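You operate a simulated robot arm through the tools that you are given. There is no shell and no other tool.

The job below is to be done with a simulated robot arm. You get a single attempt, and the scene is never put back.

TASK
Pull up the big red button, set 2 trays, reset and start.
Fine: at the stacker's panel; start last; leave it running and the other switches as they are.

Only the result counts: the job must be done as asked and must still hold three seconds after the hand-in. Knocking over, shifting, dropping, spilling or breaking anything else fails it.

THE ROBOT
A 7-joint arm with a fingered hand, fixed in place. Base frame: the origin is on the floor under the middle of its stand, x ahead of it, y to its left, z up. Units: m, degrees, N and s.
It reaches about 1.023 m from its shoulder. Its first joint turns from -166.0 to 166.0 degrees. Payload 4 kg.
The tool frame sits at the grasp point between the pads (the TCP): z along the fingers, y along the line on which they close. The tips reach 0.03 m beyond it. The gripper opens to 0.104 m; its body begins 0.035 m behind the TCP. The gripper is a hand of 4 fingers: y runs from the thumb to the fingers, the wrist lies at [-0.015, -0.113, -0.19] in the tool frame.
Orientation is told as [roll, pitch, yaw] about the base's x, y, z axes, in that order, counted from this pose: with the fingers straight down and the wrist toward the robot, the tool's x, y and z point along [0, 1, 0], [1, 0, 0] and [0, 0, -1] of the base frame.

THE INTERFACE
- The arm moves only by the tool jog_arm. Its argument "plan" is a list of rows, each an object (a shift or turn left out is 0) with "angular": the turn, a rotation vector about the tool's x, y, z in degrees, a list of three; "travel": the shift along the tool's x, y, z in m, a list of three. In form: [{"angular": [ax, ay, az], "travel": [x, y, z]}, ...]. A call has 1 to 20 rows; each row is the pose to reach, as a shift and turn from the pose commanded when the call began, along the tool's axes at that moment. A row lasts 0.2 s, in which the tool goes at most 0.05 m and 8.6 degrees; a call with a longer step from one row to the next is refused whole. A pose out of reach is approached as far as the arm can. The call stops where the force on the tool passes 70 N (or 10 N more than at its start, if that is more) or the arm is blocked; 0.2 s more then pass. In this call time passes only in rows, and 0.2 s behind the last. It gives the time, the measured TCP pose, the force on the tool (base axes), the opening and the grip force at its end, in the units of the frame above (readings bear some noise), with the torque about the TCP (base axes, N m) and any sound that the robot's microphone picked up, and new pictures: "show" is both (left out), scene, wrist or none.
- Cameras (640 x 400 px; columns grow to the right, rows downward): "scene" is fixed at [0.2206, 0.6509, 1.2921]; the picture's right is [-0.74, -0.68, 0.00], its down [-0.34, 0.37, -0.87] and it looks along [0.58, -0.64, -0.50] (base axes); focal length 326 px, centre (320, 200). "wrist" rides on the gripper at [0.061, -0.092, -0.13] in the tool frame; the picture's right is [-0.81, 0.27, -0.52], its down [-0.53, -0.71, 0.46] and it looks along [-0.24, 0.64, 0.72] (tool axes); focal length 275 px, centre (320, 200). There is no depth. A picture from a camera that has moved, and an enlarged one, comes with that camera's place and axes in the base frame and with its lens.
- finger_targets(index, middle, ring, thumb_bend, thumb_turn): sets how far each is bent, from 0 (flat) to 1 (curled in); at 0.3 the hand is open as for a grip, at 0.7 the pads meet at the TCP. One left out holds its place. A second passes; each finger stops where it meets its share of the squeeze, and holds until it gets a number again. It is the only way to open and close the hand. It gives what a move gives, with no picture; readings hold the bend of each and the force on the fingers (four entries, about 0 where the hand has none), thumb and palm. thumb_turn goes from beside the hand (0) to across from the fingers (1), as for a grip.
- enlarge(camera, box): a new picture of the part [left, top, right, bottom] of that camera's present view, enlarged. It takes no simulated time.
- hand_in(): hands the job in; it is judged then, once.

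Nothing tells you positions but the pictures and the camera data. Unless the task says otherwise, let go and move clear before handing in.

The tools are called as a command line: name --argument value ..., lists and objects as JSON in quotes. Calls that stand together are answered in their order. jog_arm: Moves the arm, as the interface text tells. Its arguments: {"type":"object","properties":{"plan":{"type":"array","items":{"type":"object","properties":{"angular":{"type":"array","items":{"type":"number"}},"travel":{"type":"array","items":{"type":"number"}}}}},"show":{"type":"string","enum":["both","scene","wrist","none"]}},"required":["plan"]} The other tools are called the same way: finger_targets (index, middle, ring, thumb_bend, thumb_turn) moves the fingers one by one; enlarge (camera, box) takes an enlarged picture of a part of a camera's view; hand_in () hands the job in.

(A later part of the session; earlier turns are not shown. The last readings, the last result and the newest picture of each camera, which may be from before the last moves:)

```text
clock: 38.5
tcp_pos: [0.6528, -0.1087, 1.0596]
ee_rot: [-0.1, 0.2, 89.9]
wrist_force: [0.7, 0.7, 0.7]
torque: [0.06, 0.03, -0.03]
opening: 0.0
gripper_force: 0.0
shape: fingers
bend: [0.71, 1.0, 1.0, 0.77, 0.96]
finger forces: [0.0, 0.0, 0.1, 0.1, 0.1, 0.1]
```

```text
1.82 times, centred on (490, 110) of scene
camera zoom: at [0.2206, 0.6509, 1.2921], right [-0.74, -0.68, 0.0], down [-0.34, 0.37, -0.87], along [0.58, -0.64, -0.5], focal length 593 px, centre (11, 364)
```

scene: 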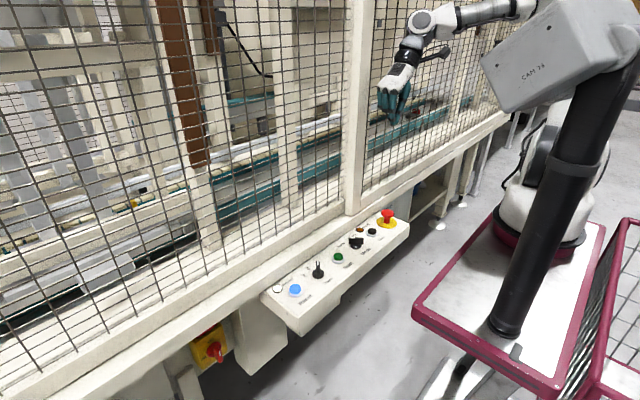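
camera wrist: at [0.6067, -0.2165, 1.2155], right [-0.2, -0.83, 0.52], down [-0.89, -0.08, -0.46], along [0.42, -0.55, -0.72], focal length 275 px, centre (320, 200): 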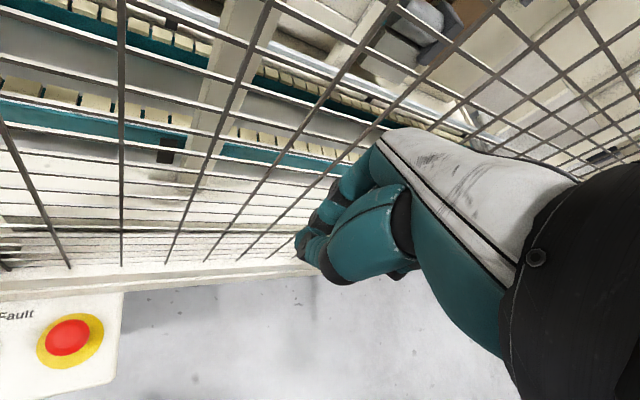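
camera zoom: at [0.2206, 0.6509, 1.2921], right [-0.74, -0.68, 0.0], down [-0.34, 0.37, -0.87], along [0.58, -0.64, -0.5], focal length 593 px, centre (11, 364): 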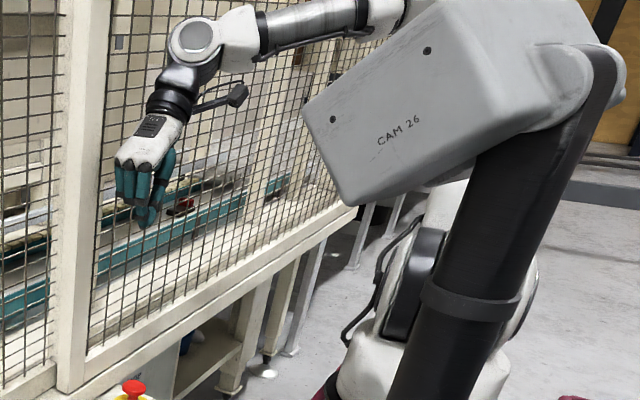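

All clear. Continuing toward +y while slowly lowering.

jog_arm --plan '[{"travel": [0, 0.035, 0.01]}, {"travel": [0, 0.07, 0.02]}, {"travel": [0, 0.105, 0.03]}, {"travel": [0, 0.14, 0.04]}, {"travel": [0, 0.175, 0.05]}, {"travel": [0, 0.21, 0.06]}]' --show "scene"

enlarge --camera "scene" --box '[340, 0, 640, 220]'

```text
clock: 39.9
tcp_pos: [0.6536, 0.1013, 0.9983]
ee_rot: [-0.2, 0.2, 89.8]
wrist_force: [-1.1, -0.2, 0.4]
torque: [0.02, 0.0, 0.0]
opening: 0.0001
gripper_force: 0.1
shape: fingers
bend: [0.71, 1.0, 1.0, 0.77, 0.96]
finger forces: [0.0, 0.0, 0.1, 0.0, 0.0, 0.1]
```

scene: 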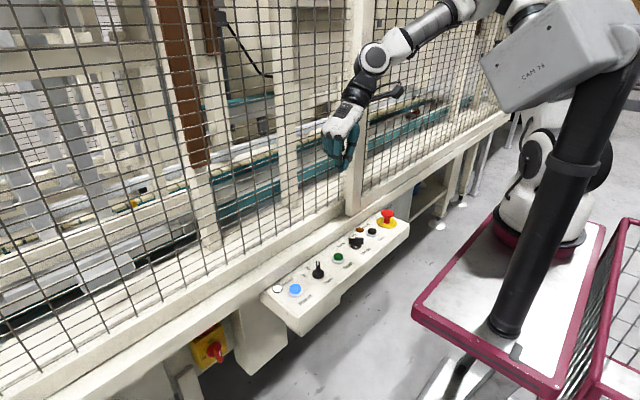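

```text
1.82 times, centred on (490, 110) of scene
camera zoom: at [0.2206, 0.6509, 1.2921], right [-0.74, -0.68, 0.0], down [-0.34, 0.37, -0.87], along [0.58, -0.64, -0.5], focal length 593 px, centre (11, 364)
```

zoom: 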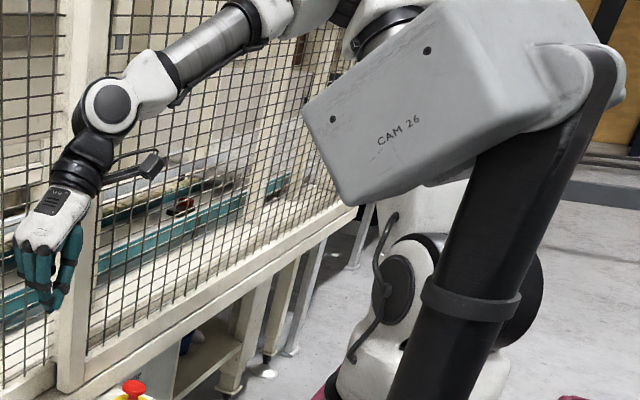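

Still clear. Now I'll descend to a hover near the Trays knob, between it and Reset, and check the beak against the bar with the wrist camera.

jog_arm --plan '[{"travel": [-0.001, 0.02, 0.03]}, {"travel": [-0.003, 0.04, 0.06]}, {"travel": [-0.005, 0.06, 0.095]}, {"travel": [-0.007, 0.08, 0.13]}, {"travel": [-0.008, 0.095, 0.165]}, {"travel": [-0.008, 0.108, 0.195]}]' --show "both"

enlarge --camera "scene" --box '[340, 0, 640, 220]'

enlarge --camera "wrist" --box '[180, 180, 380, 380]'

```text
clock: 41.3
tcp_pos: [0.663, 0.2099, 0.8031]
ee_rot: [-0.2, 0.3, 90.0]
wrist_force: [-0.8, 0.0, 0.8]
torque: [-0.01, -0.03, 0.01]
opening: 0.0001
gripper_force: 0.2
shape: fingers
bend: [0.71, 1.0, 1.0, 0.77, 0.96]
finger forces: [0.0, 0.1, 0.1, 0.0, 0.0, 0.1]
camera wrist: at [0.5999, 0.1183, 0.9338], right [0.81, 0.28, 0.52], down [0.53, -0.72, -0.45], along [0.25, 0.64, -0.73], focal length 275 px, centre (320, 200)
```

scene: 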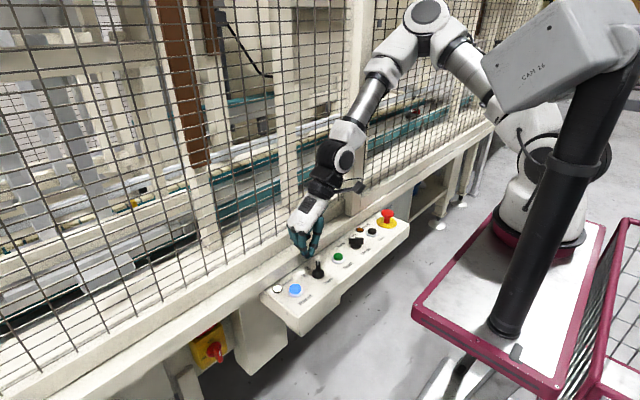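
wrist: 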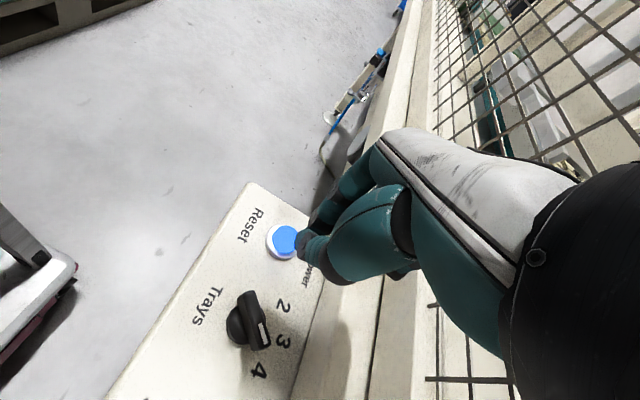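

```text
1.82 times, centred on (490, 110) of scene
camera zoom: at [0.2206, 0.6509, 1.2921], right [-0.74, -0.68, 0.0], down [-0.34, 0.37, -0.87], along [0.58, -0.64, -0.5], focal length 593 px, centre (11, 364)
```

zoom: 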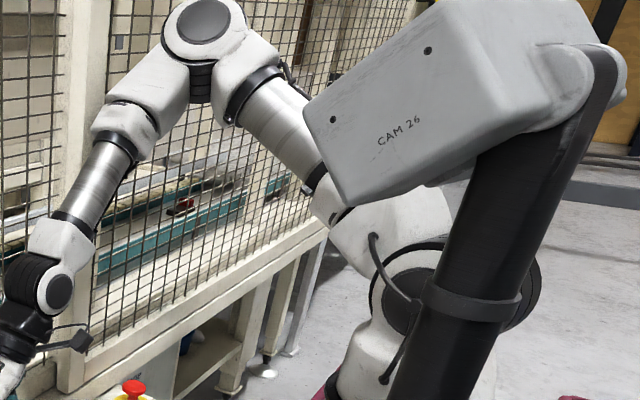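

```text
2.00 times, centred on (280, 280) of wrist
camera zoom: at [0.5999, 0.1183, 0.9338], right [0.81, 0.28, 0.52], down [0.53, -0.72, -0.45], along [0.25, 0.64, -0.73], focal length 551 px, centre (400, 40)
```

zoom: 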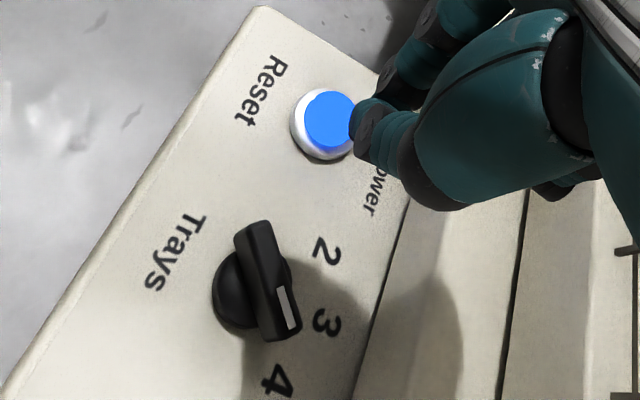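

This approach is clear: the elbow is well away from the box, and the knob (pointing at 4, bar about -39°) is in full view with the beak beyond it. I'll lower the beak on the Reset side of the bar to z≈0.74, leaving it just above the button height.

jog_arm --plan '[{"travel": [0.003, 0.006, 0.015]}, {"travel": [0.005, 0.008, 0.032]}, {"travel": [0.005, 0.008, 0.048]}, {"travel": [0.005, 0.008, 0.063]}]' --show "wrist"

enlarge --camera "scene" --box '[250, 190, 370, 320]'

enlarge --camera "wrist" --box '[200, 180, 380, 360]'

```text
clock: 42.3
tcp_pos: [0.6507, 0.2152, 0.7504]
ee_rot: [-1.4, 0.2, 90.3]
wrist_force: [-0.2, -0.4, -0.8]
torque: [-0.01, 0.02, 0.0]
opening: 0.0001
gripper_force: 0.0
shape: fingers
bend: [0.71, 1.0, 1.0, 0.77, 0.96]
finger forces: [0.0, 0.0, 0.1, 0.1, 0.0, 0.0]
camera wrist: at [0.5858, 0.1238, 0.881], right [0.8, 0.28, 0.54], down [0.55, -0.71, -0.44], along [0.26, 0.64, -0.72], focal length 275 px, centre (320, 200)
```

wrist: 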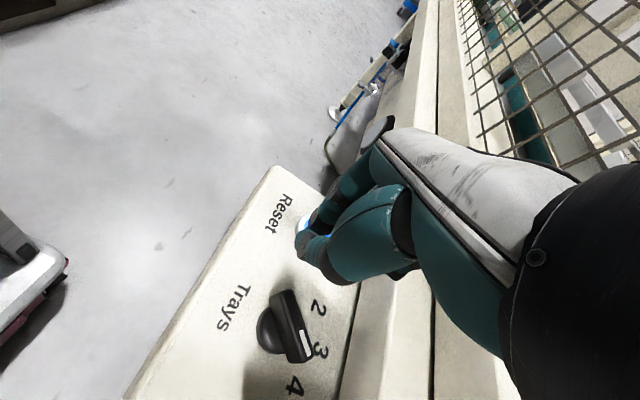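

```text
3.08 times, centred on (310, 255) of scene
camera zoom: at [0.2206, 0.6509, 1.2921], right [-0.74, -0.68, 0.0], down [-0.34, 0.37, -0.87], along [0.58, -0.64, -0.5], focal length 1004 px, centre (351, 31)
```

zoom: 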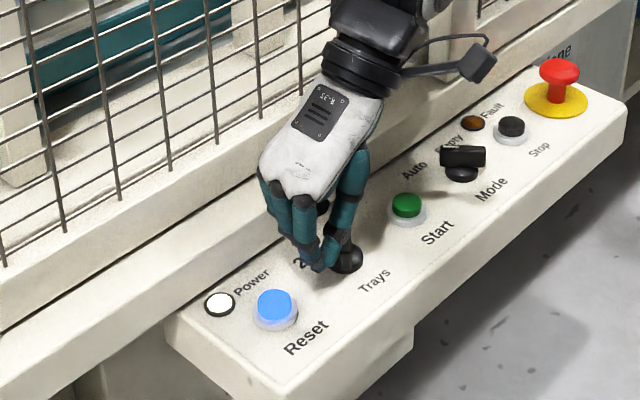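

```text
2.22 times, centred on (290, 270) of wrist
camera zoom: at [0.5858, 0.1238, 0.881], right [0.8, 0.28, 0.54], down [0.55, -0.71, -0.44], along [0.26, 0.64, -0.72], focal length 612 px, centre (387, 44)
```

zoom: 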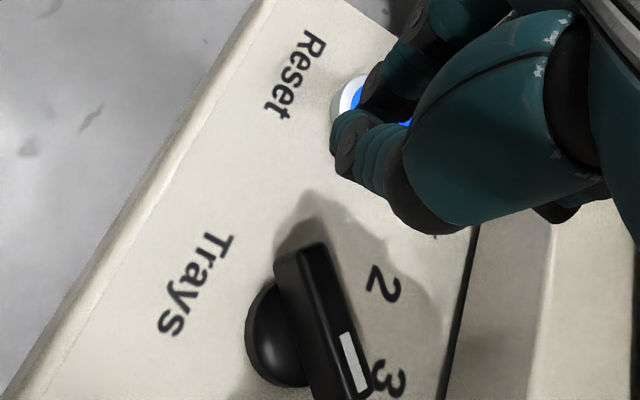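

The hand is about 1 cm higher than commanded with no force at the tool, so I'll check the arm and the box before going on.

enlarge --camera "scene" --box '[340, 0, 640, 220]'

enlarge --camera "scene" --box '[440, 0, 640, 130]'

```text
1.82 times, centred on (490, 110) of scene
camera zoom: at [0.2206, 0.6509, 1.2921], right [-0.74, -0.68, 0.0], down [-0.34, 0.37, -0.87], along [0.58, -0.64, -0.5], focal length 593 px, centre (11, 364)
```

zoom: 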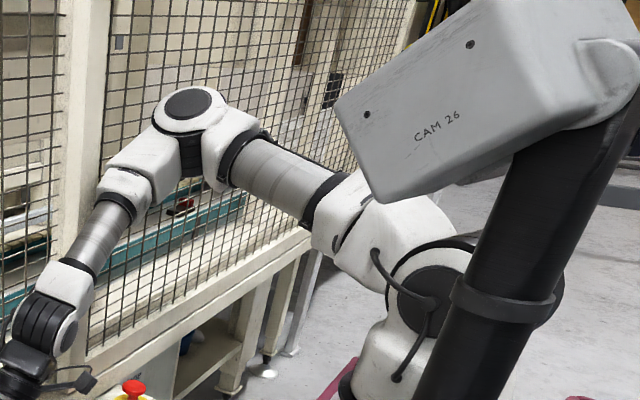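

```text
3.08 times, centred on (540, 65) of scene
camera zoom: at [0.2206, 0.6509, 1.2921], right [-0.74, -0.68, 0.0], down [-0.34, 0.37, -0.87], along [0.58, -0.64, -0.5], focal length 1004 px, centre (-357, 615)
```

zoom: 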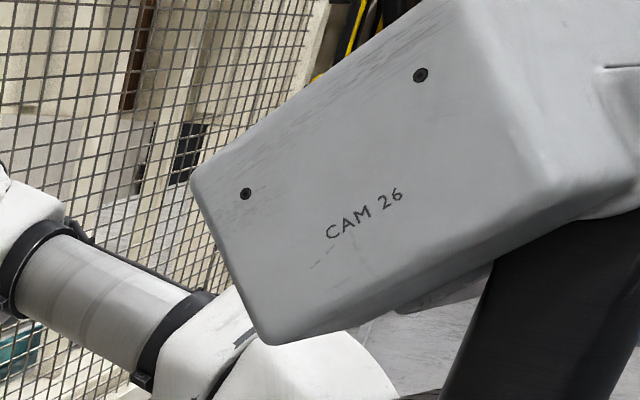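

The whole mast now appears shifted, so the arm's shoulder may be pressing on it. I'll check the mast's foot.

enlarge --camera "scene" --box '[440, 140, 640, 400]'

enlarge --camera "scene" --box '[0, 0, 640, 400]'

```text
1.54 times, centred on (540, 270) of scene
camera zoom: at [0.2206, 0.6509, 1.2921], right [-0.74, -0.68, 0.0], down [-0.34, 0.37, -0.87], along [0.58, -0.64, -0.5], focal length 502 px, centre (-18, 92)
```

zoom: 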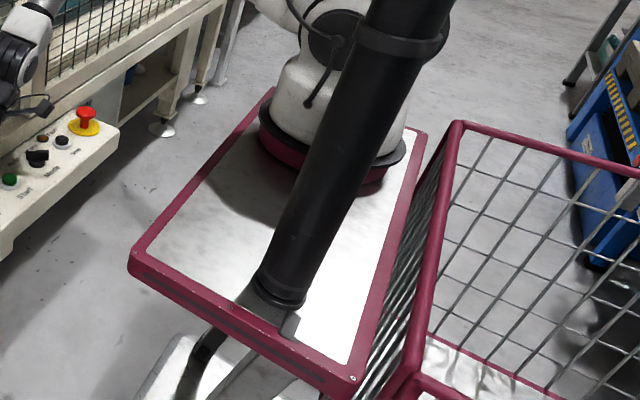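

```text
1.00 times, centred on (320, 200) of scene (not enlarged: the box is as wide or as high as the picture)
camera zoom: at [0.2206, 0.6509, 1.2921], right [-0.74, -0.68, 0.0], down [-0.34, 0.37, -0.87], along [0.58, -0.64, -0.5], focal length 326 px, centre (320, 200)
```

zoom: 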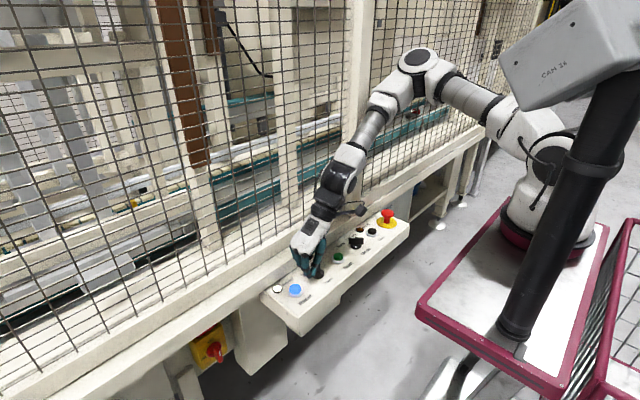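

The whole robot cart has shifted slightly, which means some part of the arm above the wrist sensor is pushing on something fixed, probably the forearm against the fence post. I'll look closely at the forearm and post.

enlarge --camera "scene" --box '[290, 40, 450, 220]'

enlarge --camera "scene" --box '[400, 30, 640, 230]'

```text
2.22 times, centred on (370, 130) of scene
camera zoom: at [0.2206, 0.6509, 1.2921], right [-0.74, -0.68, 0.0], down [-0.34, 0.37, -0.87], along [0.58, -0.64, -0.5], focal length 725 px, centre (209, 356)
```

zoom: 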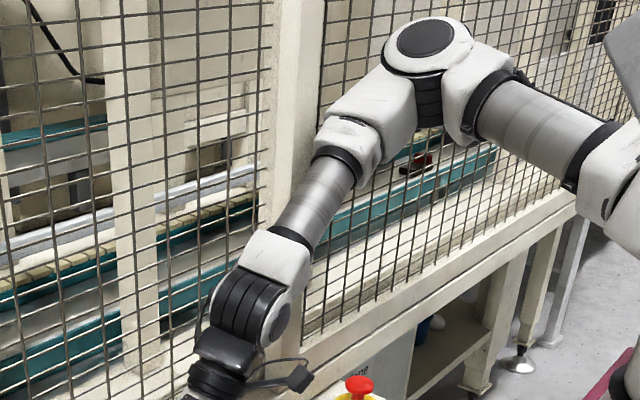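

```text
2.00 times, centred on (520, 130) of scene
camera zoom: at [0.2206, 0.6509, 1.2921], right [-0.74, -0.68, 0.0], down [-0.34, 0.37, -0.87], along [0.58, -0.64, -0.5], focal length 652 px, centre (-80, 340)
```

zoom: 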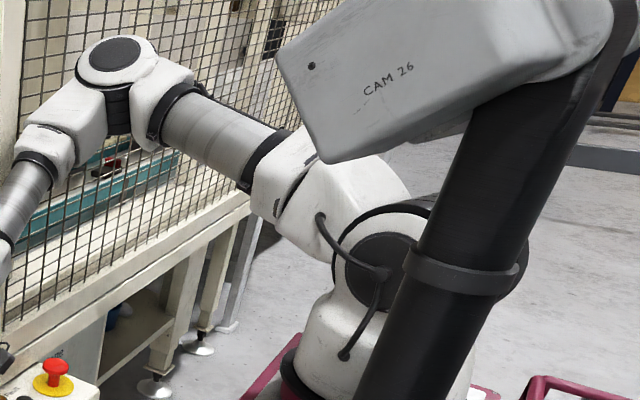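

The elbow is low and leaning toward the fence, so lowering the hand presses it there. I'll rise again and reduce the yaw to +60, which pulls the wrist and elbow back from the fence, then check that the cart returns to its place.

jog_arm --plan '[{"travel": [0, 0, -0.02]}, {"travel": [0, 0, -0.045]}, {"travel": [0, 0, -0.07]}, {"travel": [0, 0, -0.08], "angular": [0, 0, 7.5]}, {"travel": [0, 0, -0.08], "angular": [0, 0, 15]}, {"travel": [0, 0, -0.08], "angular": [0, 0, 22.5]}, {"travel": [0, 0, -0.08], "angular": [0, 0, 30]}]' --show "scene"

enlarge --camera "scene" --box '[340, 0, 640, 220]'

enlarge --camera "scene" --box '[440, 140, 640, 400]'

```text
clock: 43.9
tcp_pos: [0.6577, 0.2169, 0.8199]
ee_rot: [-0.2, 0.1, 59.8]
wrist_force: [0.1, 0.6, -0.7]
torque: [0.04, -0.01, 0.01]
opening: 0.0002
gripper_force: 0.0
shape: fingers
bend: [0.71, 1.0, 1.0, 0.77, 0.96]
finger forces: [0.0, 0.1, 0.1, 0.1, 0.0, 0.0]
```

scene: 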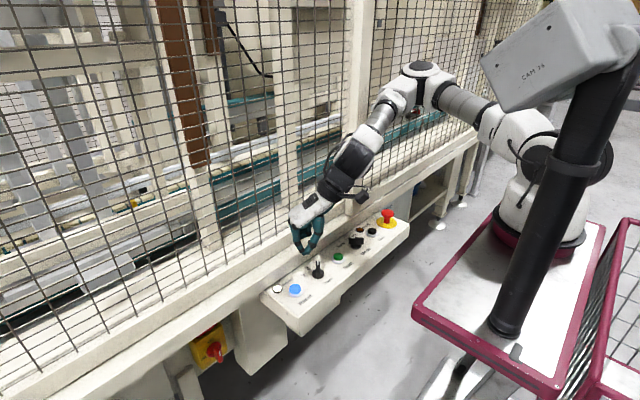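

```text
1.82 times, centred on (490, 110) of scene
camera zoom: at [0.2206, 0.6509, 1.2921], right [-0.74, -0.68, 0.0], down [-0.34, 0.37, -0.87], along [0.58, -0.64, -0.5], focal length 593 px, centre (11, 364)
```

zoom: 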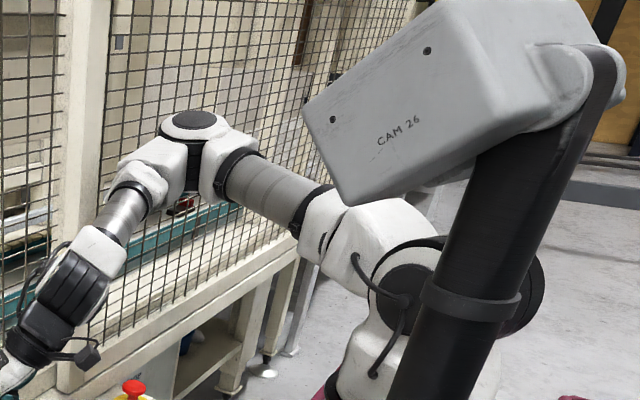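

```text
1.54 times, centred on (540, 270) of scene
camera zoom: at [0.2206, 0.6509, 1.2921], right [-0.74, -0.68, 0.0], down [-0.34, 0.37, -0.87], along [0.58, -0.64, -0.5], focal length 502 px, centre (-18, 92)
```

zoom: 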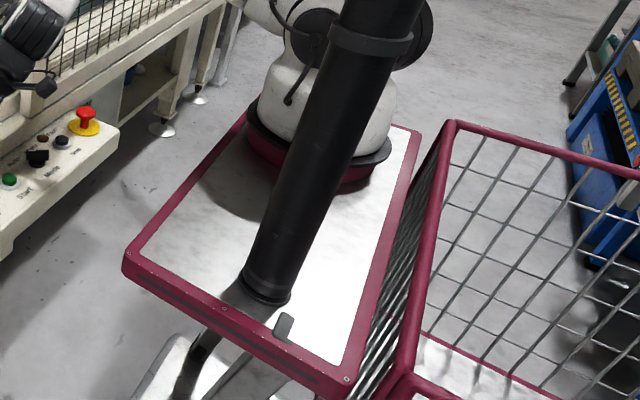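

The cart and box are back exactly at rest and tracking is perfect at yaw +60. I'll lower again in steps and check the measured pose.

jog_arm --plan '[{"travel": [0, 0, 0.02]}, {"travel": [0, 0, 0.04]}, {"travel": [0, 0, 0.055]}]' --show "wrist"

enlarge --camera "scene" --box '[340, 0, 640, 220]'

enlarge --camera "wrist" --box '[200, 180, 380, 360]'

```text
clock: 44.7
tcp_pos: [0.6575, 0.2174, 0.7641]
ee_rot: [-0.2, 0.1, 60.0]
wrist_force: [-0.3, 0.2, -0.3]
torque: [0.01, 0.0, -0.02]
opening: 0.0002
gripper_force: 0.0
shape: fingers
bend: [0.71, 1.0, 1.0, 0.77, 0.96]
finger forces: [0.0, 0.1, 0.1, 0.1, 0.1, 0.0]
camera wrist: at [0.5573, 0.1695, 0.8955], right [0.84, -0.17, 0.52], down [0.11, -0.89, -0.45], along [0.53, 0.43, -0.73], focal length 275 px, centre (320, 200)
```

wrist: 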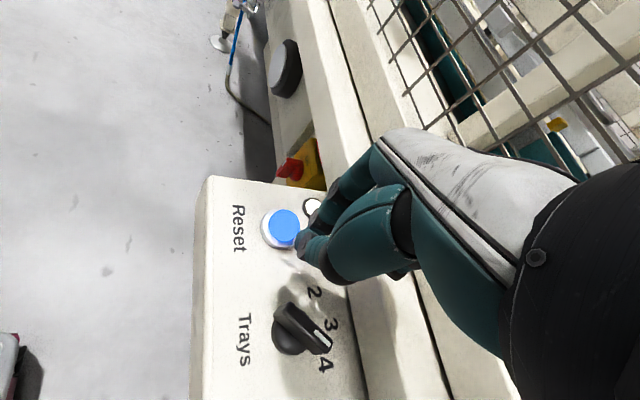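

```text
1.82 times, centred on (490, 110) of scene
camera zoom: at [0.2206, 0.6509, 1.2921], right [-0.74, -0.68, 0.0], down [-0.34, 0.37, -0.87], along [0.58, -0.64, -0.5], focal length 593 px, centre (11, 364)
```

zoom: 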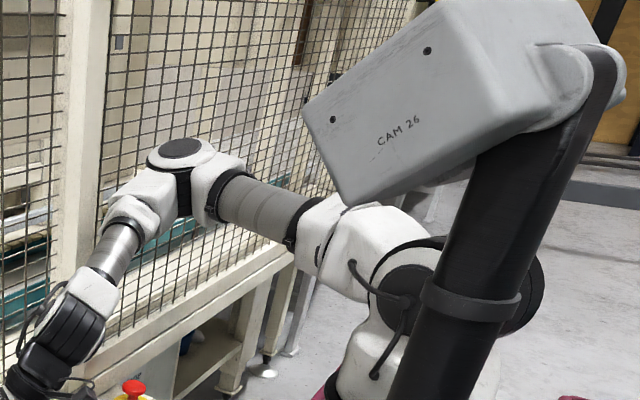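

```text
2.22 times, centred on (290, 270) of wrist
camera zoom: at [0.5573, 0.1695, 0.8955], right [0.84, -0.17, 0.52], down [0.11, -0.89, -0.45], along [0.53, 0.43, -0.73], focal length 612 px, centre (387, 44)
```

zoom: 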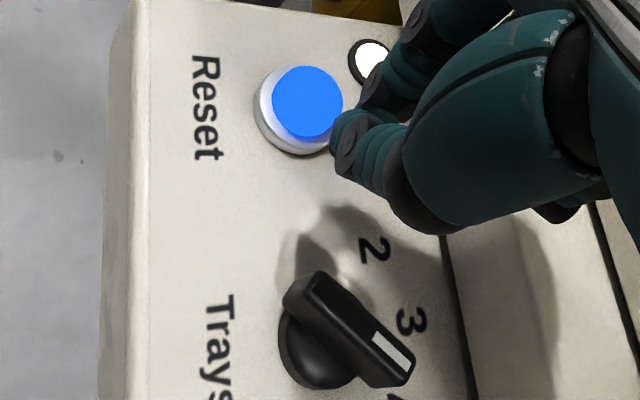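

Tracking is exact and the box is at rest. Comparing views, the knob's bar top is lower than I thought (z≈0.709), which is why the earlier pinch slipped. I'll place the beak just beyond the bar's rear end on the Reset side and lower the tip to about z≈0.70.

jog_arm --plan '[{"travel": [0.0026, -0.0053, 0.012]}, {"travel": [0.0026, -0.0053, 0.024]}, {"travel": [0.0026, -0.0053, 0.035]}]' --show "wrist"

enlarge --camera "wrist" --box '[200, 180, 380, 360]'

enlarge --camera "scene" --box '[260, 210, 350, 310]'

enlarge --camera "scene" --box '[340, 0, 640, 220]'

```text
clock: 45.5
tcp_pos: [0.6539, 0.2117, 0.7297]
ee_rot: [-0.3, 0.3, 59.9]
wrist_force: [0.2, 1.0, 0.1]
torque: [0.02, 0.0, 0.03]
opening: 0.0
gripper_force: 0.1
shape: fingers
bend: [0.71, 1.0, 1.0, 0.77, 0.96]
finger forces: [0.0, 0.0, 0.0, 0.0, 0.0, 0.1]
camera wrist: at [0.5525, 0.1651, 0.8611], right [0.84, -0.17, 0.52], down [0.1, -0.89, -0.45], along [0.54, 0.43, -0.73], focal length 275 px, centre (320, 200)
```

wrist: 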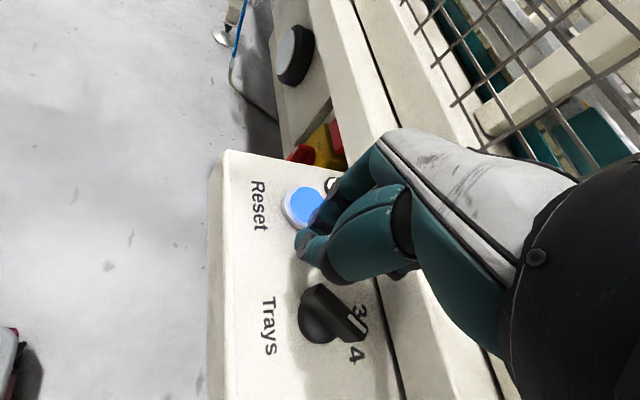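

```text
2.22 times, centred on (290, 270) of wrist
camera zoom: at [0.5525, 0.1651, 0.8611], right [0.84, -0.17, 0.52], down [0.1, -0.89, -0.45], along [0.54, 0.43, -0.73], focal length 612 px, centre (387, 44)
```

zoom: 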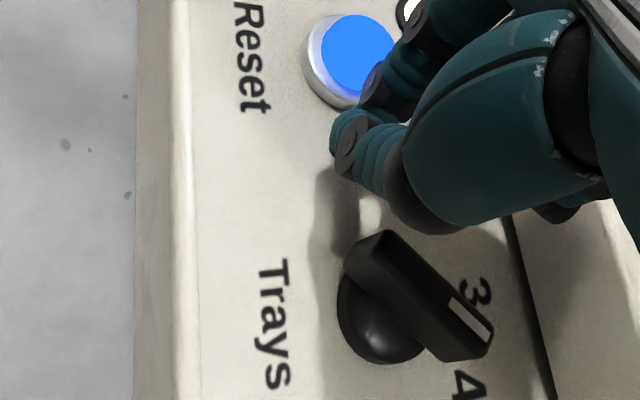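

```text
4.00 times, centred on (305, 260) of scene
camera zoom: at [0.2206, 0.6509, 1.2921], right [-0.74, -0.68, 0.0], down [-0.34, 0.37, -0.87], along [0.58, -0.64, -0.5], focal length 1305 px, centre (380, -40)
```

zoom: 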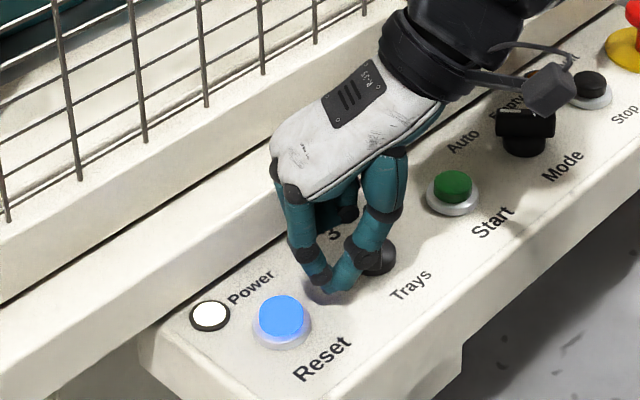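

```text
1.82 times, centred on (490, 110) of scene
camera zoom: at [0.2206, 0.6509, 1.2921], right [-0.74, -0.68, 0.0], down [-0.34, 0.37, -0.87], along [0.58, -0.64, -0.5], focal length 593 px, centre (11, 364)
```

zoom: 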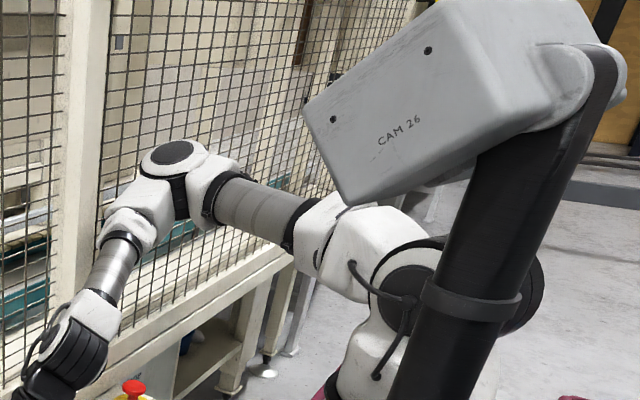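

Everything is clear: the beak is beside the bar's rear end and nothing is in contact. I'll push the rear of the bar toward -y along an arc, in small steps, as far as the middle position.

jog_arm --plan '[{"travel": [-0.0022, -0.0057, 0]}, {"travel": [-0.0043, -0.0114, 0]}, {"travel": [-0.0047, -0.0161, 0]}, {"travel": [-0.0051, -0.0208, 0]}]' --show "wrist"

enlarge --camera "wrist" --box '[200, 180, 400, 380]'

enlarge --camera "scene" --box '[260, 210, 350, 310]'

```text
clock: 46.5
tcp_pos: [0.6466, 0.1933, 0.7293]
ee_rot: [-0.3, 0.3, 60.0]
wrist_force: [-0.2, 0.8, 0.1]
torque: [-0.02, 0.0, 0.01]
opening: 0.0001
gripper_force: 0.1
shape: fingers
bend: [0.71, 1.0, 1.0, 0.77, 0.96]
finger forces: [0.1, 0.0, 0.0, 0.1, 0.0, 0.0]
camera wrist: at [0.5463, 0.1452, 0.8608], right [0.84, -0.16, 0.52], down [0.11, -0.89, -0.45], along [0.53, 0.43, -0.73], focal length 275 px, centre (320, 200)
```

wrist: 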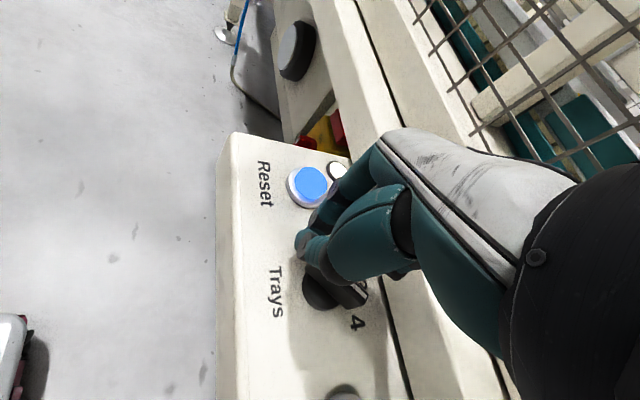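

```text
2.00 times, centred on (300, 280) of wrist
camera zoom: at [0.5463, 0.1452, 0.8608], right [0.84, -0.16, 0.52], down [0.11, -0.89, -0.45], along [0.53, 0.43, -0.73], focal length 551 px, centre (360, 40)
```

zoom: 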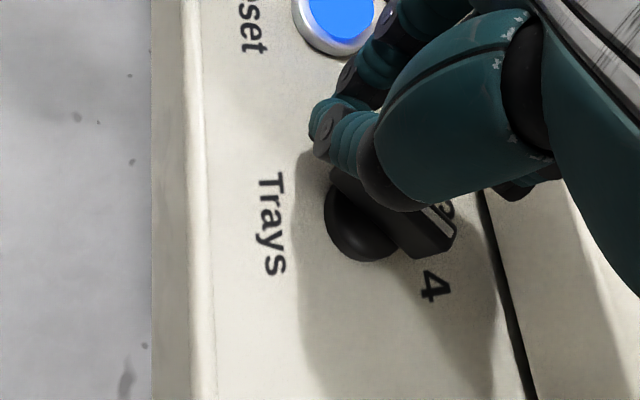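

```text
4.00 times, centred on (305, 260) of scene
camera zoom: at [0.2206, 0.6509, 1.2921], right [-0.74, -0.68, 0.0], down [-0.34, 0.37, -0.87], along [0.58, -0.64, -0.5], focal length 1305 px, centre (380, -40)
```

zoom: 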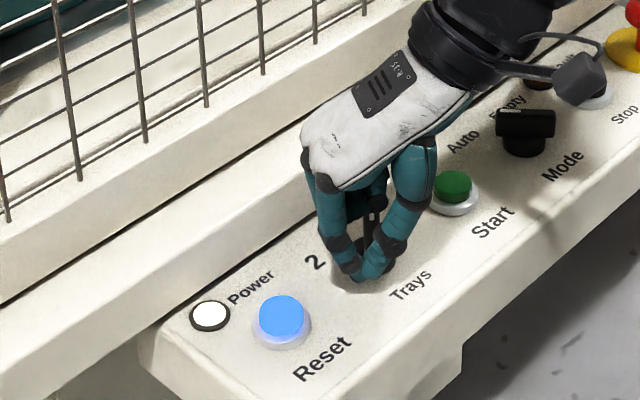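

The thumb tip is still about 9 mm short of the bar, and the knob hasn't moved. I'll continue along the arc in 4–5 mm steps, watching the force.

jog_arm --plan '[{"travel": [-0.0016, -0.0042, 0]}, {"travel": [-0.0028, -0.0088, 0]}, {"travel": [-0.0024, -0.0125, 0]}, {"travel": [-0.0025, -0.0159, 0]}]' --show "wrist"

enlarge --camera "wrist" --box '[200, 180, 400, 380]'

enlarge --camera "scene" --box '[260, 210, 350, 310]'

```text
clock: 47.5
tcp_pos: [0.6387, 0.1787, 0.7288]
ee_rot: [-0.2, 0.2, 60.0]
wrist_force: [-1.9, 3.5, -0.6]
torque: [0.1, 0.02, 0.01]
opening: 0.0002
gripper_force: 3.9
shape: fingers
bend: [0.71, 1.0, 1.0, 0.77, 0.96]
finger forces: [7.3, 0.0, 0.0, 0.0, 0.0, 0.0]
camera wrist: at [0.5402, 0.1304, 0.8608], right [0.84, -0.16, 0.52], down [0.11, -0.89, -0.45], along [0.53, 0.43, -0.73], focal length 275 px, centre (320, 200)
```

wrist: 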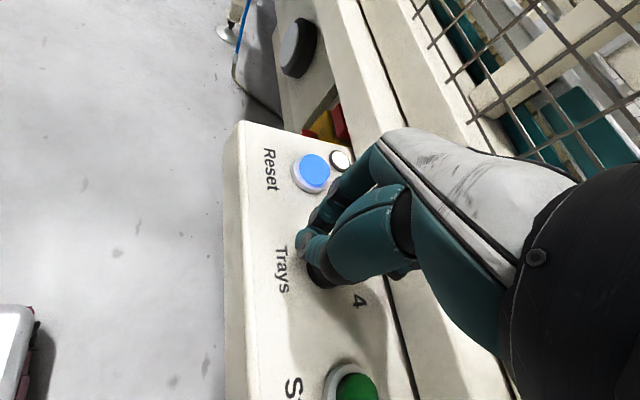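

```text
2.00 times, centred on (300, 280) of wrist
camera zoom: at [0.5402, 0.1304, 0.8608], right [0.84, -0.16, 0.52], down [0.11, -0.89, -0.45], along [0.53, 0.43, -0.73], focal length 551 px, centre (360, 40)
```

zoom: 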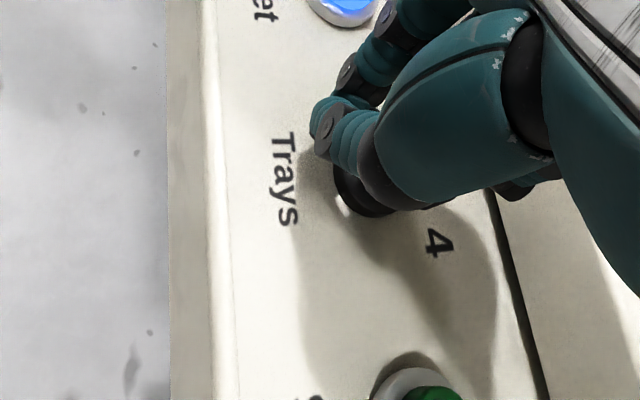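

```text
4.00 times, centred on (305, 260) of scene
camera zoom: at [0.2206, 0.6509, 1.2921], right [-0.74, -0.68, 0.0], down [-0.34, 0.37, -0.87], along [0.58, -0.64, -0.5], focal length 1305 px, centre (380, -40)
```

zoom: 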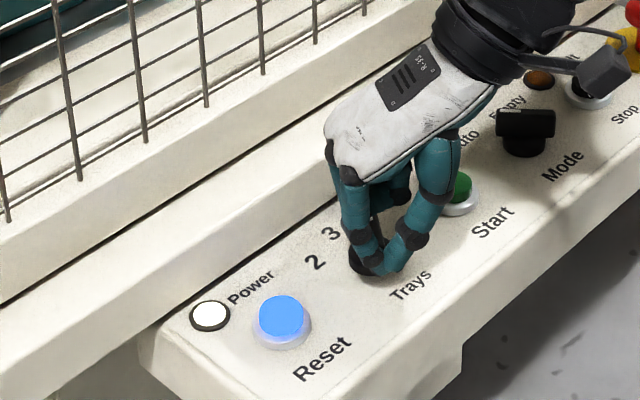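

The bar is being turned: its pointer has swung away from 4 and there's light contact on the index. I'll continue round the arc.

jog_arm --plan '[{"travel": [-0.001, -0.0035, 0]}, {"travel": [-0.0021, -0.0068, 0]}, {"travel": [-0.0034, -0.009, 0]}]' --show "wrist"

enlarge --camera "wrist" --box '[200, 180, 400, 380]'

enlarge --camera "scene" --box '[260, 210, 350, 310]'

```text
clock: 48.3
tcp_pos: [0.6377, 0.1698, 0.7295]
ee_rot: [0.0, 0.2, 60.1]
wrist_force: [-12.4, 7.7, 1.0]
torque: [0.16, 0.27, 0.25]
opening: 0.0
gripper_force: 9.5
shape: fingers
bend: [0.71, 1.0, 1.0, 0.77, 0.96]
finger forces: [18.6, 0.1, 0.0, 0.1, 0.0, 0.0]
camera wrist: at [0.5379, 0.1213, 0.8611], right [0.84, -0.16, 0.52], down [0.11, -0.89, -0.45], along [0.53, 0.43, -0.73], focal length 275 px, centre (320, 200)
```

wrist: 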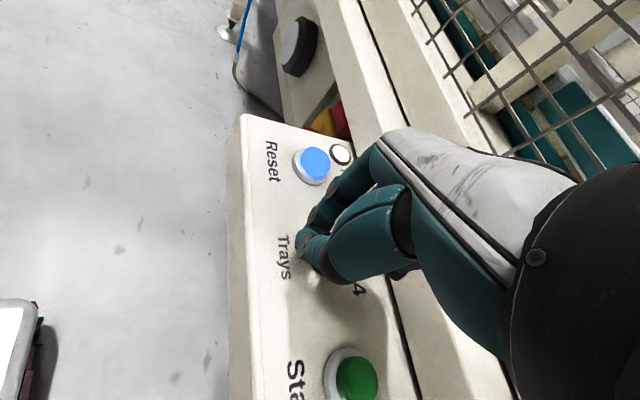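

```text
2.00 times, centred on (300, 280) of wrist
camera zoom: at [0.5379, 0.1213, 0.8611], right [0.84, -0.16, 0.52], down [0.11, -0.89, -0.45], along [0.53, 0.43, -0.73], focal length 551 px, centre (360, 40)
```

zoom: 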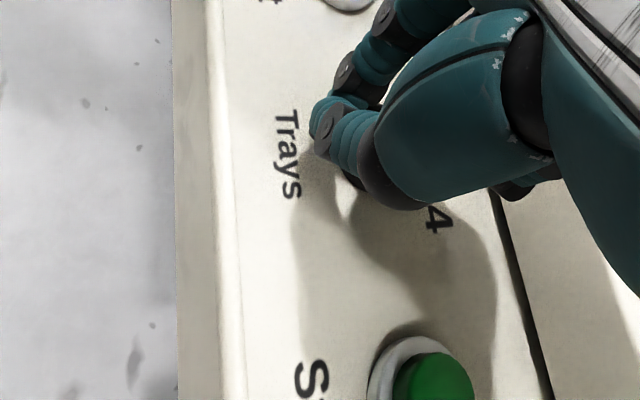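

```text
4.00 times, centred on (305, 260) of scene
camera zoom: at [0.2206, 0.6509, 1.2921], right [-0.74, -0.68, 0.0], down [-0.34, 0.37, -0.87], along [0.58, -0.64, -0.5], focal length 1305 px, centre (380, -40)
```

zoom: 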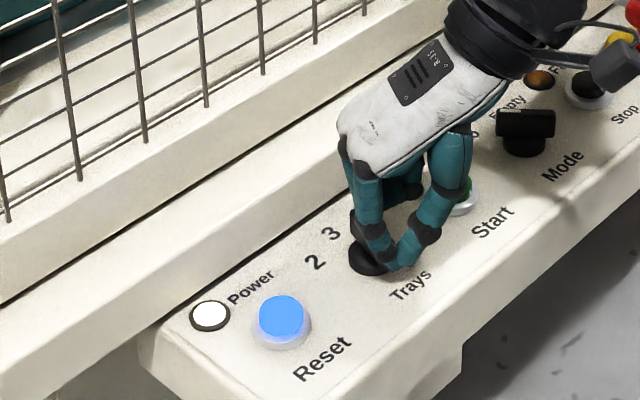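

There's now about 15 N of sideways resistance. I'll zoom in tightly to read the knob's angle before pushing further.

enlarge --camera "scene" --box '[295, 230, 345, 265]'

enlarge --camera "wrist" --box '[280, 200, 380, 300]'

```text
11.43 times, centred on (320, 248) of scene
camera zoom: at [0.2206, 0.6509, 1.2921], right [-0.74, -0.68, 0.0], down [-0.34, 0.37, -0.87], along [0.58, -0.64, -0.5], focal length 3728 px, centre (320, -343)
```

zoom: 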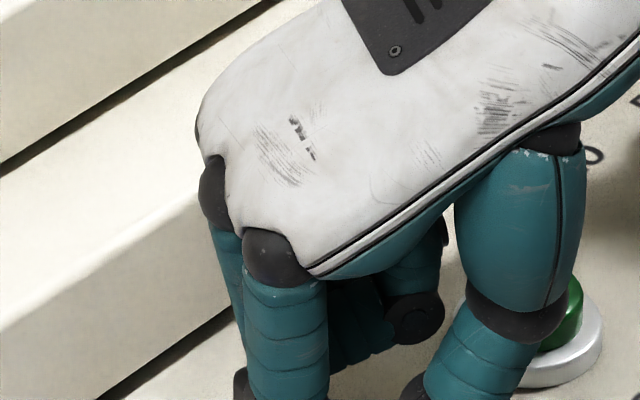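

```text
4.00 times, centred on (330, 250) of wrist
camera zoom: at [0.5379, 0.1213, 0.8611], right [0.84, -0.16, 0.52], down [0.11, -0.89, -0.45], along [0.53, 0.43, -0.73], focal length 1101 px, centre (280, 0)
```

zoom: 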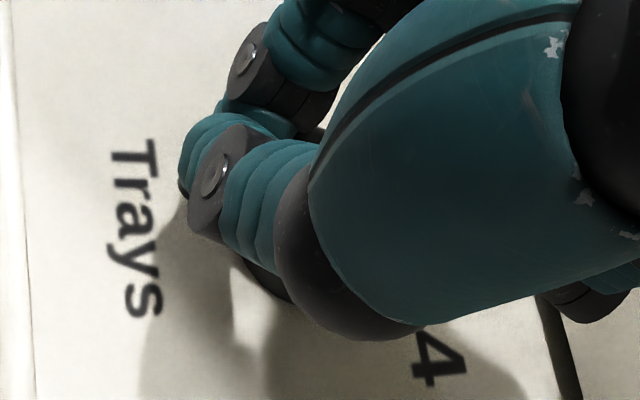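

enlarge --camera "scene" --box '[295, 255, 345, 290]'

```text
11.43 times, centred on (320, 272) of scene
camera zoom: at [0.2206, 0.6509, 1.2921], right [-0.74, -0.68, 0.0], down [-0.34, 0.37, -0.87], along [0.58, -0.64, -0.5], focal length 3728 px, centre (320, -629)
```

zoom: 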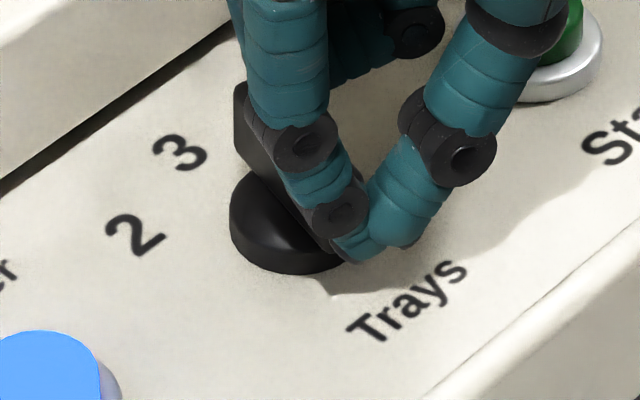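

Measuring the zoom, the bar is at about -20° (between 4 and 3) and the beak has slid past its rear end, pressing on the end face. I'll back off around the end and re-approach closer to the knob's centre so the contact stays on the bar's side.

jog_arm --plan '[{"travel": [0.0057, -0.0021, 0]}, {"travel": [0.0127, 0.01, 0]}, {"travel": [0.0197, 0.0302, 0]}, {"travel": [0.0121, 0.0369, 0]}, {"travel": [0.004, 0.0393, 0]}]' --show "wrist"

enlarge --camera "wrist" --box '[240, 200, 400, 360]'

enlarge --camera "scene" --box '[285, 245, 345, 290]'

```text
clock: 49.5
tcp_pos: [0.6555, 0.2053, 0.7288]
ee_rot: [-0.2, 0.2, 60.0]
wrist_force: [0.2, 0.0, -0.2]
torque: [0.02, 0.0, 0.0]
opening: 0.0
gripper_force: 0.1
shape: fingers
bend: [0.71, 1.0, 1.0, 0.77, 0.96]
finger forces: [0.0, 0.0, 0.0, 0.0, 0.0, 0.1]
camera wrist: at [0.5551, 0.1569, 0.8609], right [0.84, -0.17, 0.52], down [0.1, -0.89, -0.45], along [0.53, 0.43, -0.73], focal length 275 px, centre (320, 200)
```

wrist: 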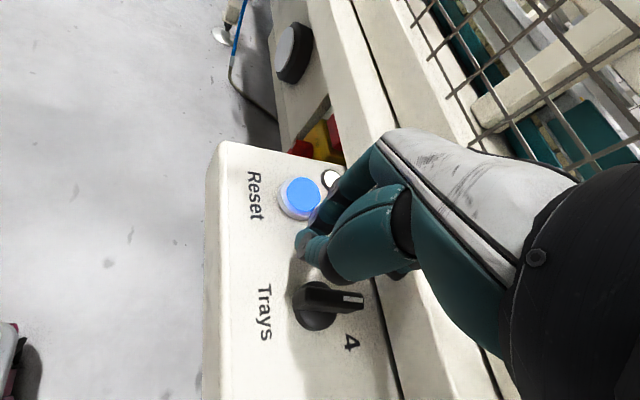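

```text
2.50 times, centred on (320, 280) of wrist
camera zoom: at [0.5551, 0.1569, 0.8609], right [0.84, -0.17, 0.52], down [0.1, -0.89, -0.45], along [0.53, 0.43, -0.73], focal length 688 px, centre (320, 0)
```

zoom: 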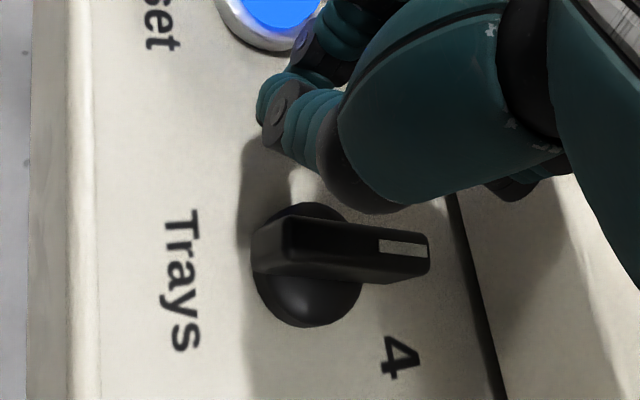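

```text
8.89 times, centred on (315, 268) of scene
camera zoom: at [0.2206, 0.6509, 1.2921], right [-0.74, -0.68, 0.0], down [-0.34, 0.37, -0.87], along [0.58, -0.64, -0.5], focal length 2899 px, centre (364, -400)
```

zoom: 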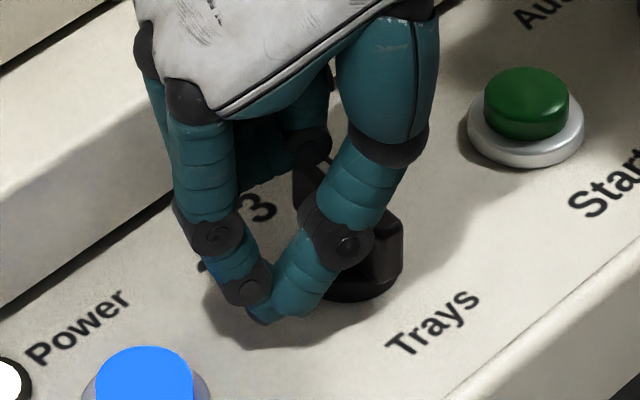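

The knob has settled at 3 (bar along x, centre about (0.661, 0.176)). Now for the step to 2: I'll push the bar's rear half at about 11 mm from the centre along a tighter arc.

jog_arm --plan '[{"travel": [0.0004, -0.0089, 0]}, {"travel": [-0.0026, -0.0141, 0]}, {"travel": [-0.0056, -0.0193, 0]}, {"travel": [-0.0049, -0.0226, 0]}, {"travel": [-0.0043, -0.0253, 0]}]' --show "wrist"

enlarge --camera "scene" --box '[285, 250, 345, 295]'

enlarge --camera "wrist" --box '[240, 200, 400, 360]'

```text
clock: 50.7
tcp_pos: [0.6465, 0.1798, 0.73]
ee_rot: [-0.2, 0.1, 60.0]
wrist_force: [0.9, 2.7, 1.7]
torque: [0.04, 0.03, 0.0]
opening: 0.0
gripper_force: 0.0
shape: fingers
bend: [0.71, 1.0, 1.0, 0.77, 0.96]
finger forces: [0.0, 0.1, 0.0, 0.1, 0.0, 0.0]
camera wrist: at [0.5465, 0.1324, 0.8609], right [0.84, -0.17, 0.52], down [0.1, -0.89, -0.45], along [0.53, 0.43, -0.73], focal length 275 px, centre (320, 200)
```

wrist: 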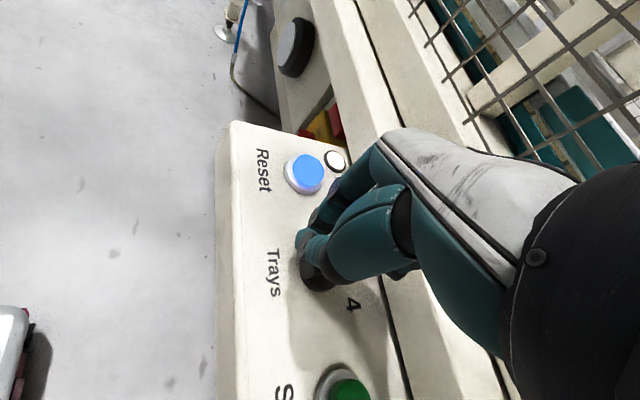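

```text
8.89 times, centred on (315, 272) of scene
camera zoom: at [0.2206, 0.6509, 1.2921], right [-0.74, -0.68, 0.0], down [-0.34, 0.37, -0.87], along [0.58, -0.64, -0.5], focal length 2899 px, centre (364, -444)
```

zoom: 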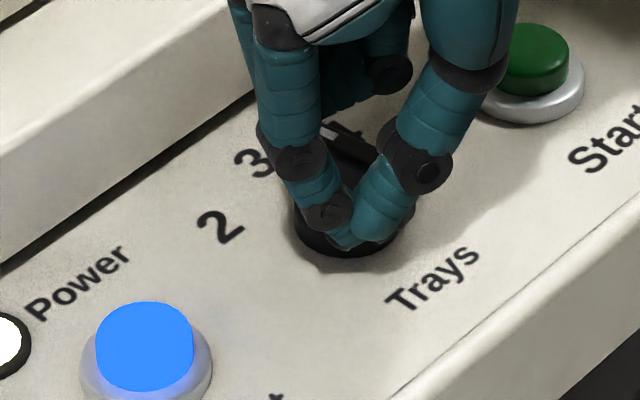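

```text
2.50 times, centred on (320, 280) of wrist
camera zoom: at [0.5465, 0.1324, 0.8609], right [0.84, -0.17, 0.52], down [0.1, -0.89, -0.45], along [0.53, 0.43, -0.73], focal length 688 px, centre (320, 0)
```

zoom: 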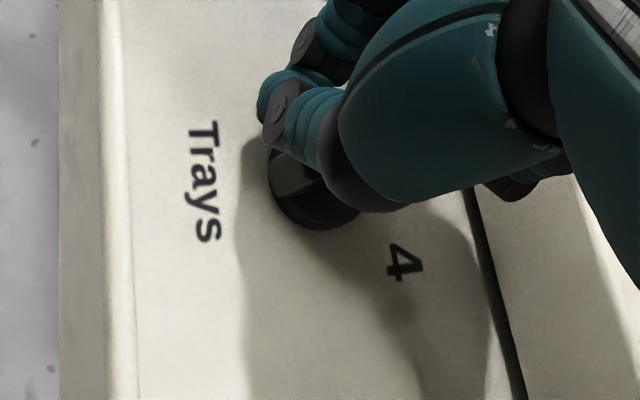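

Light contact is starting (about 3 N). I'll continue round the arc toward 2.

jog_arm --plan '[{"travel": [-0.0002, -0.0031, 0]}, {"travel": [-0.0011, -0.0068, 0]}, {"travel": [-0.0022, -0.0091, 0]}]' --show "wrist"

enlarge --camera "scene" --box '[285, 250, 345, 295]'

enlarge --camera "wrist" --box '[240, 200, 400, 360]'

```text
clock: 51.5
tcp_pos: [0.6436, 0.172, 0.7295]
ee_rot: [-0.1, 0.3, 60.0]
wrist_force: [-0.6, 1.0, 0.9]
torque: [0.0, 0.0, 0.01]
opening: 0.0001
gripper_force: 0.0
shape: fingers
bend: [0.71, 1.0, 1.0, 0.77, 0.96]
finger forces: [0.0, 0.0, 0.1, 0.0, 0.1, 0.0]
camera wrist: at [0.5436, 0.1233, 0.8608], right [0.84, -0.16, 0.52], down [0.11, -0.89, -0.45], along [0.53, 0.43, -0.73], focal length 275 px, centre (320, 200)
```

wrist: 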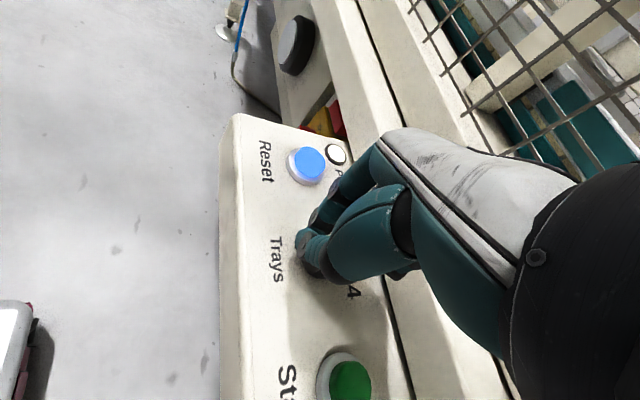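

```text
8.89 times, centred on (315, 272) of scene
camera zoom: at [0.2206, 0.6509, 1.2921], right [-0.74, -0.68, 0.0], down [-0.34, 0.37, -0.87], along [0.58, -0.64, -0.5], focal length 2899 px, centre (364, -444)
```

zoom: 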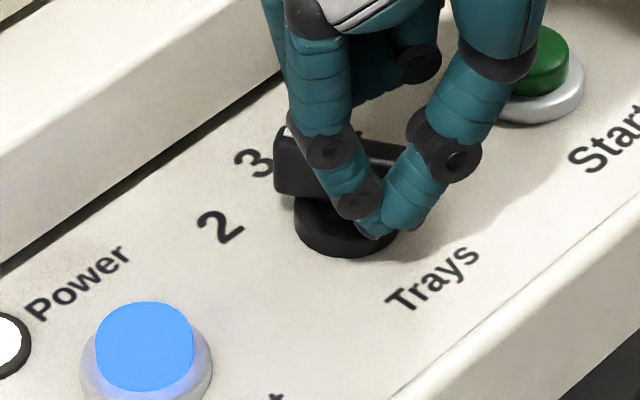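

```text
2.50 times, centred on (320, 280) of wrist
camera zoom: at [0.5436, 0.1233, 0.8608], right [0.84, -0.16, 0.52], down [0.11, -0.89, -0.45], along [0.53, 0.43, -0.73], focal length 688 px, centre (320, 0)
```

zoom: 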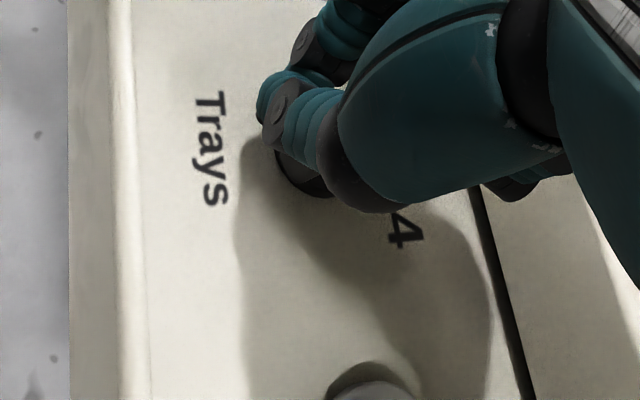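

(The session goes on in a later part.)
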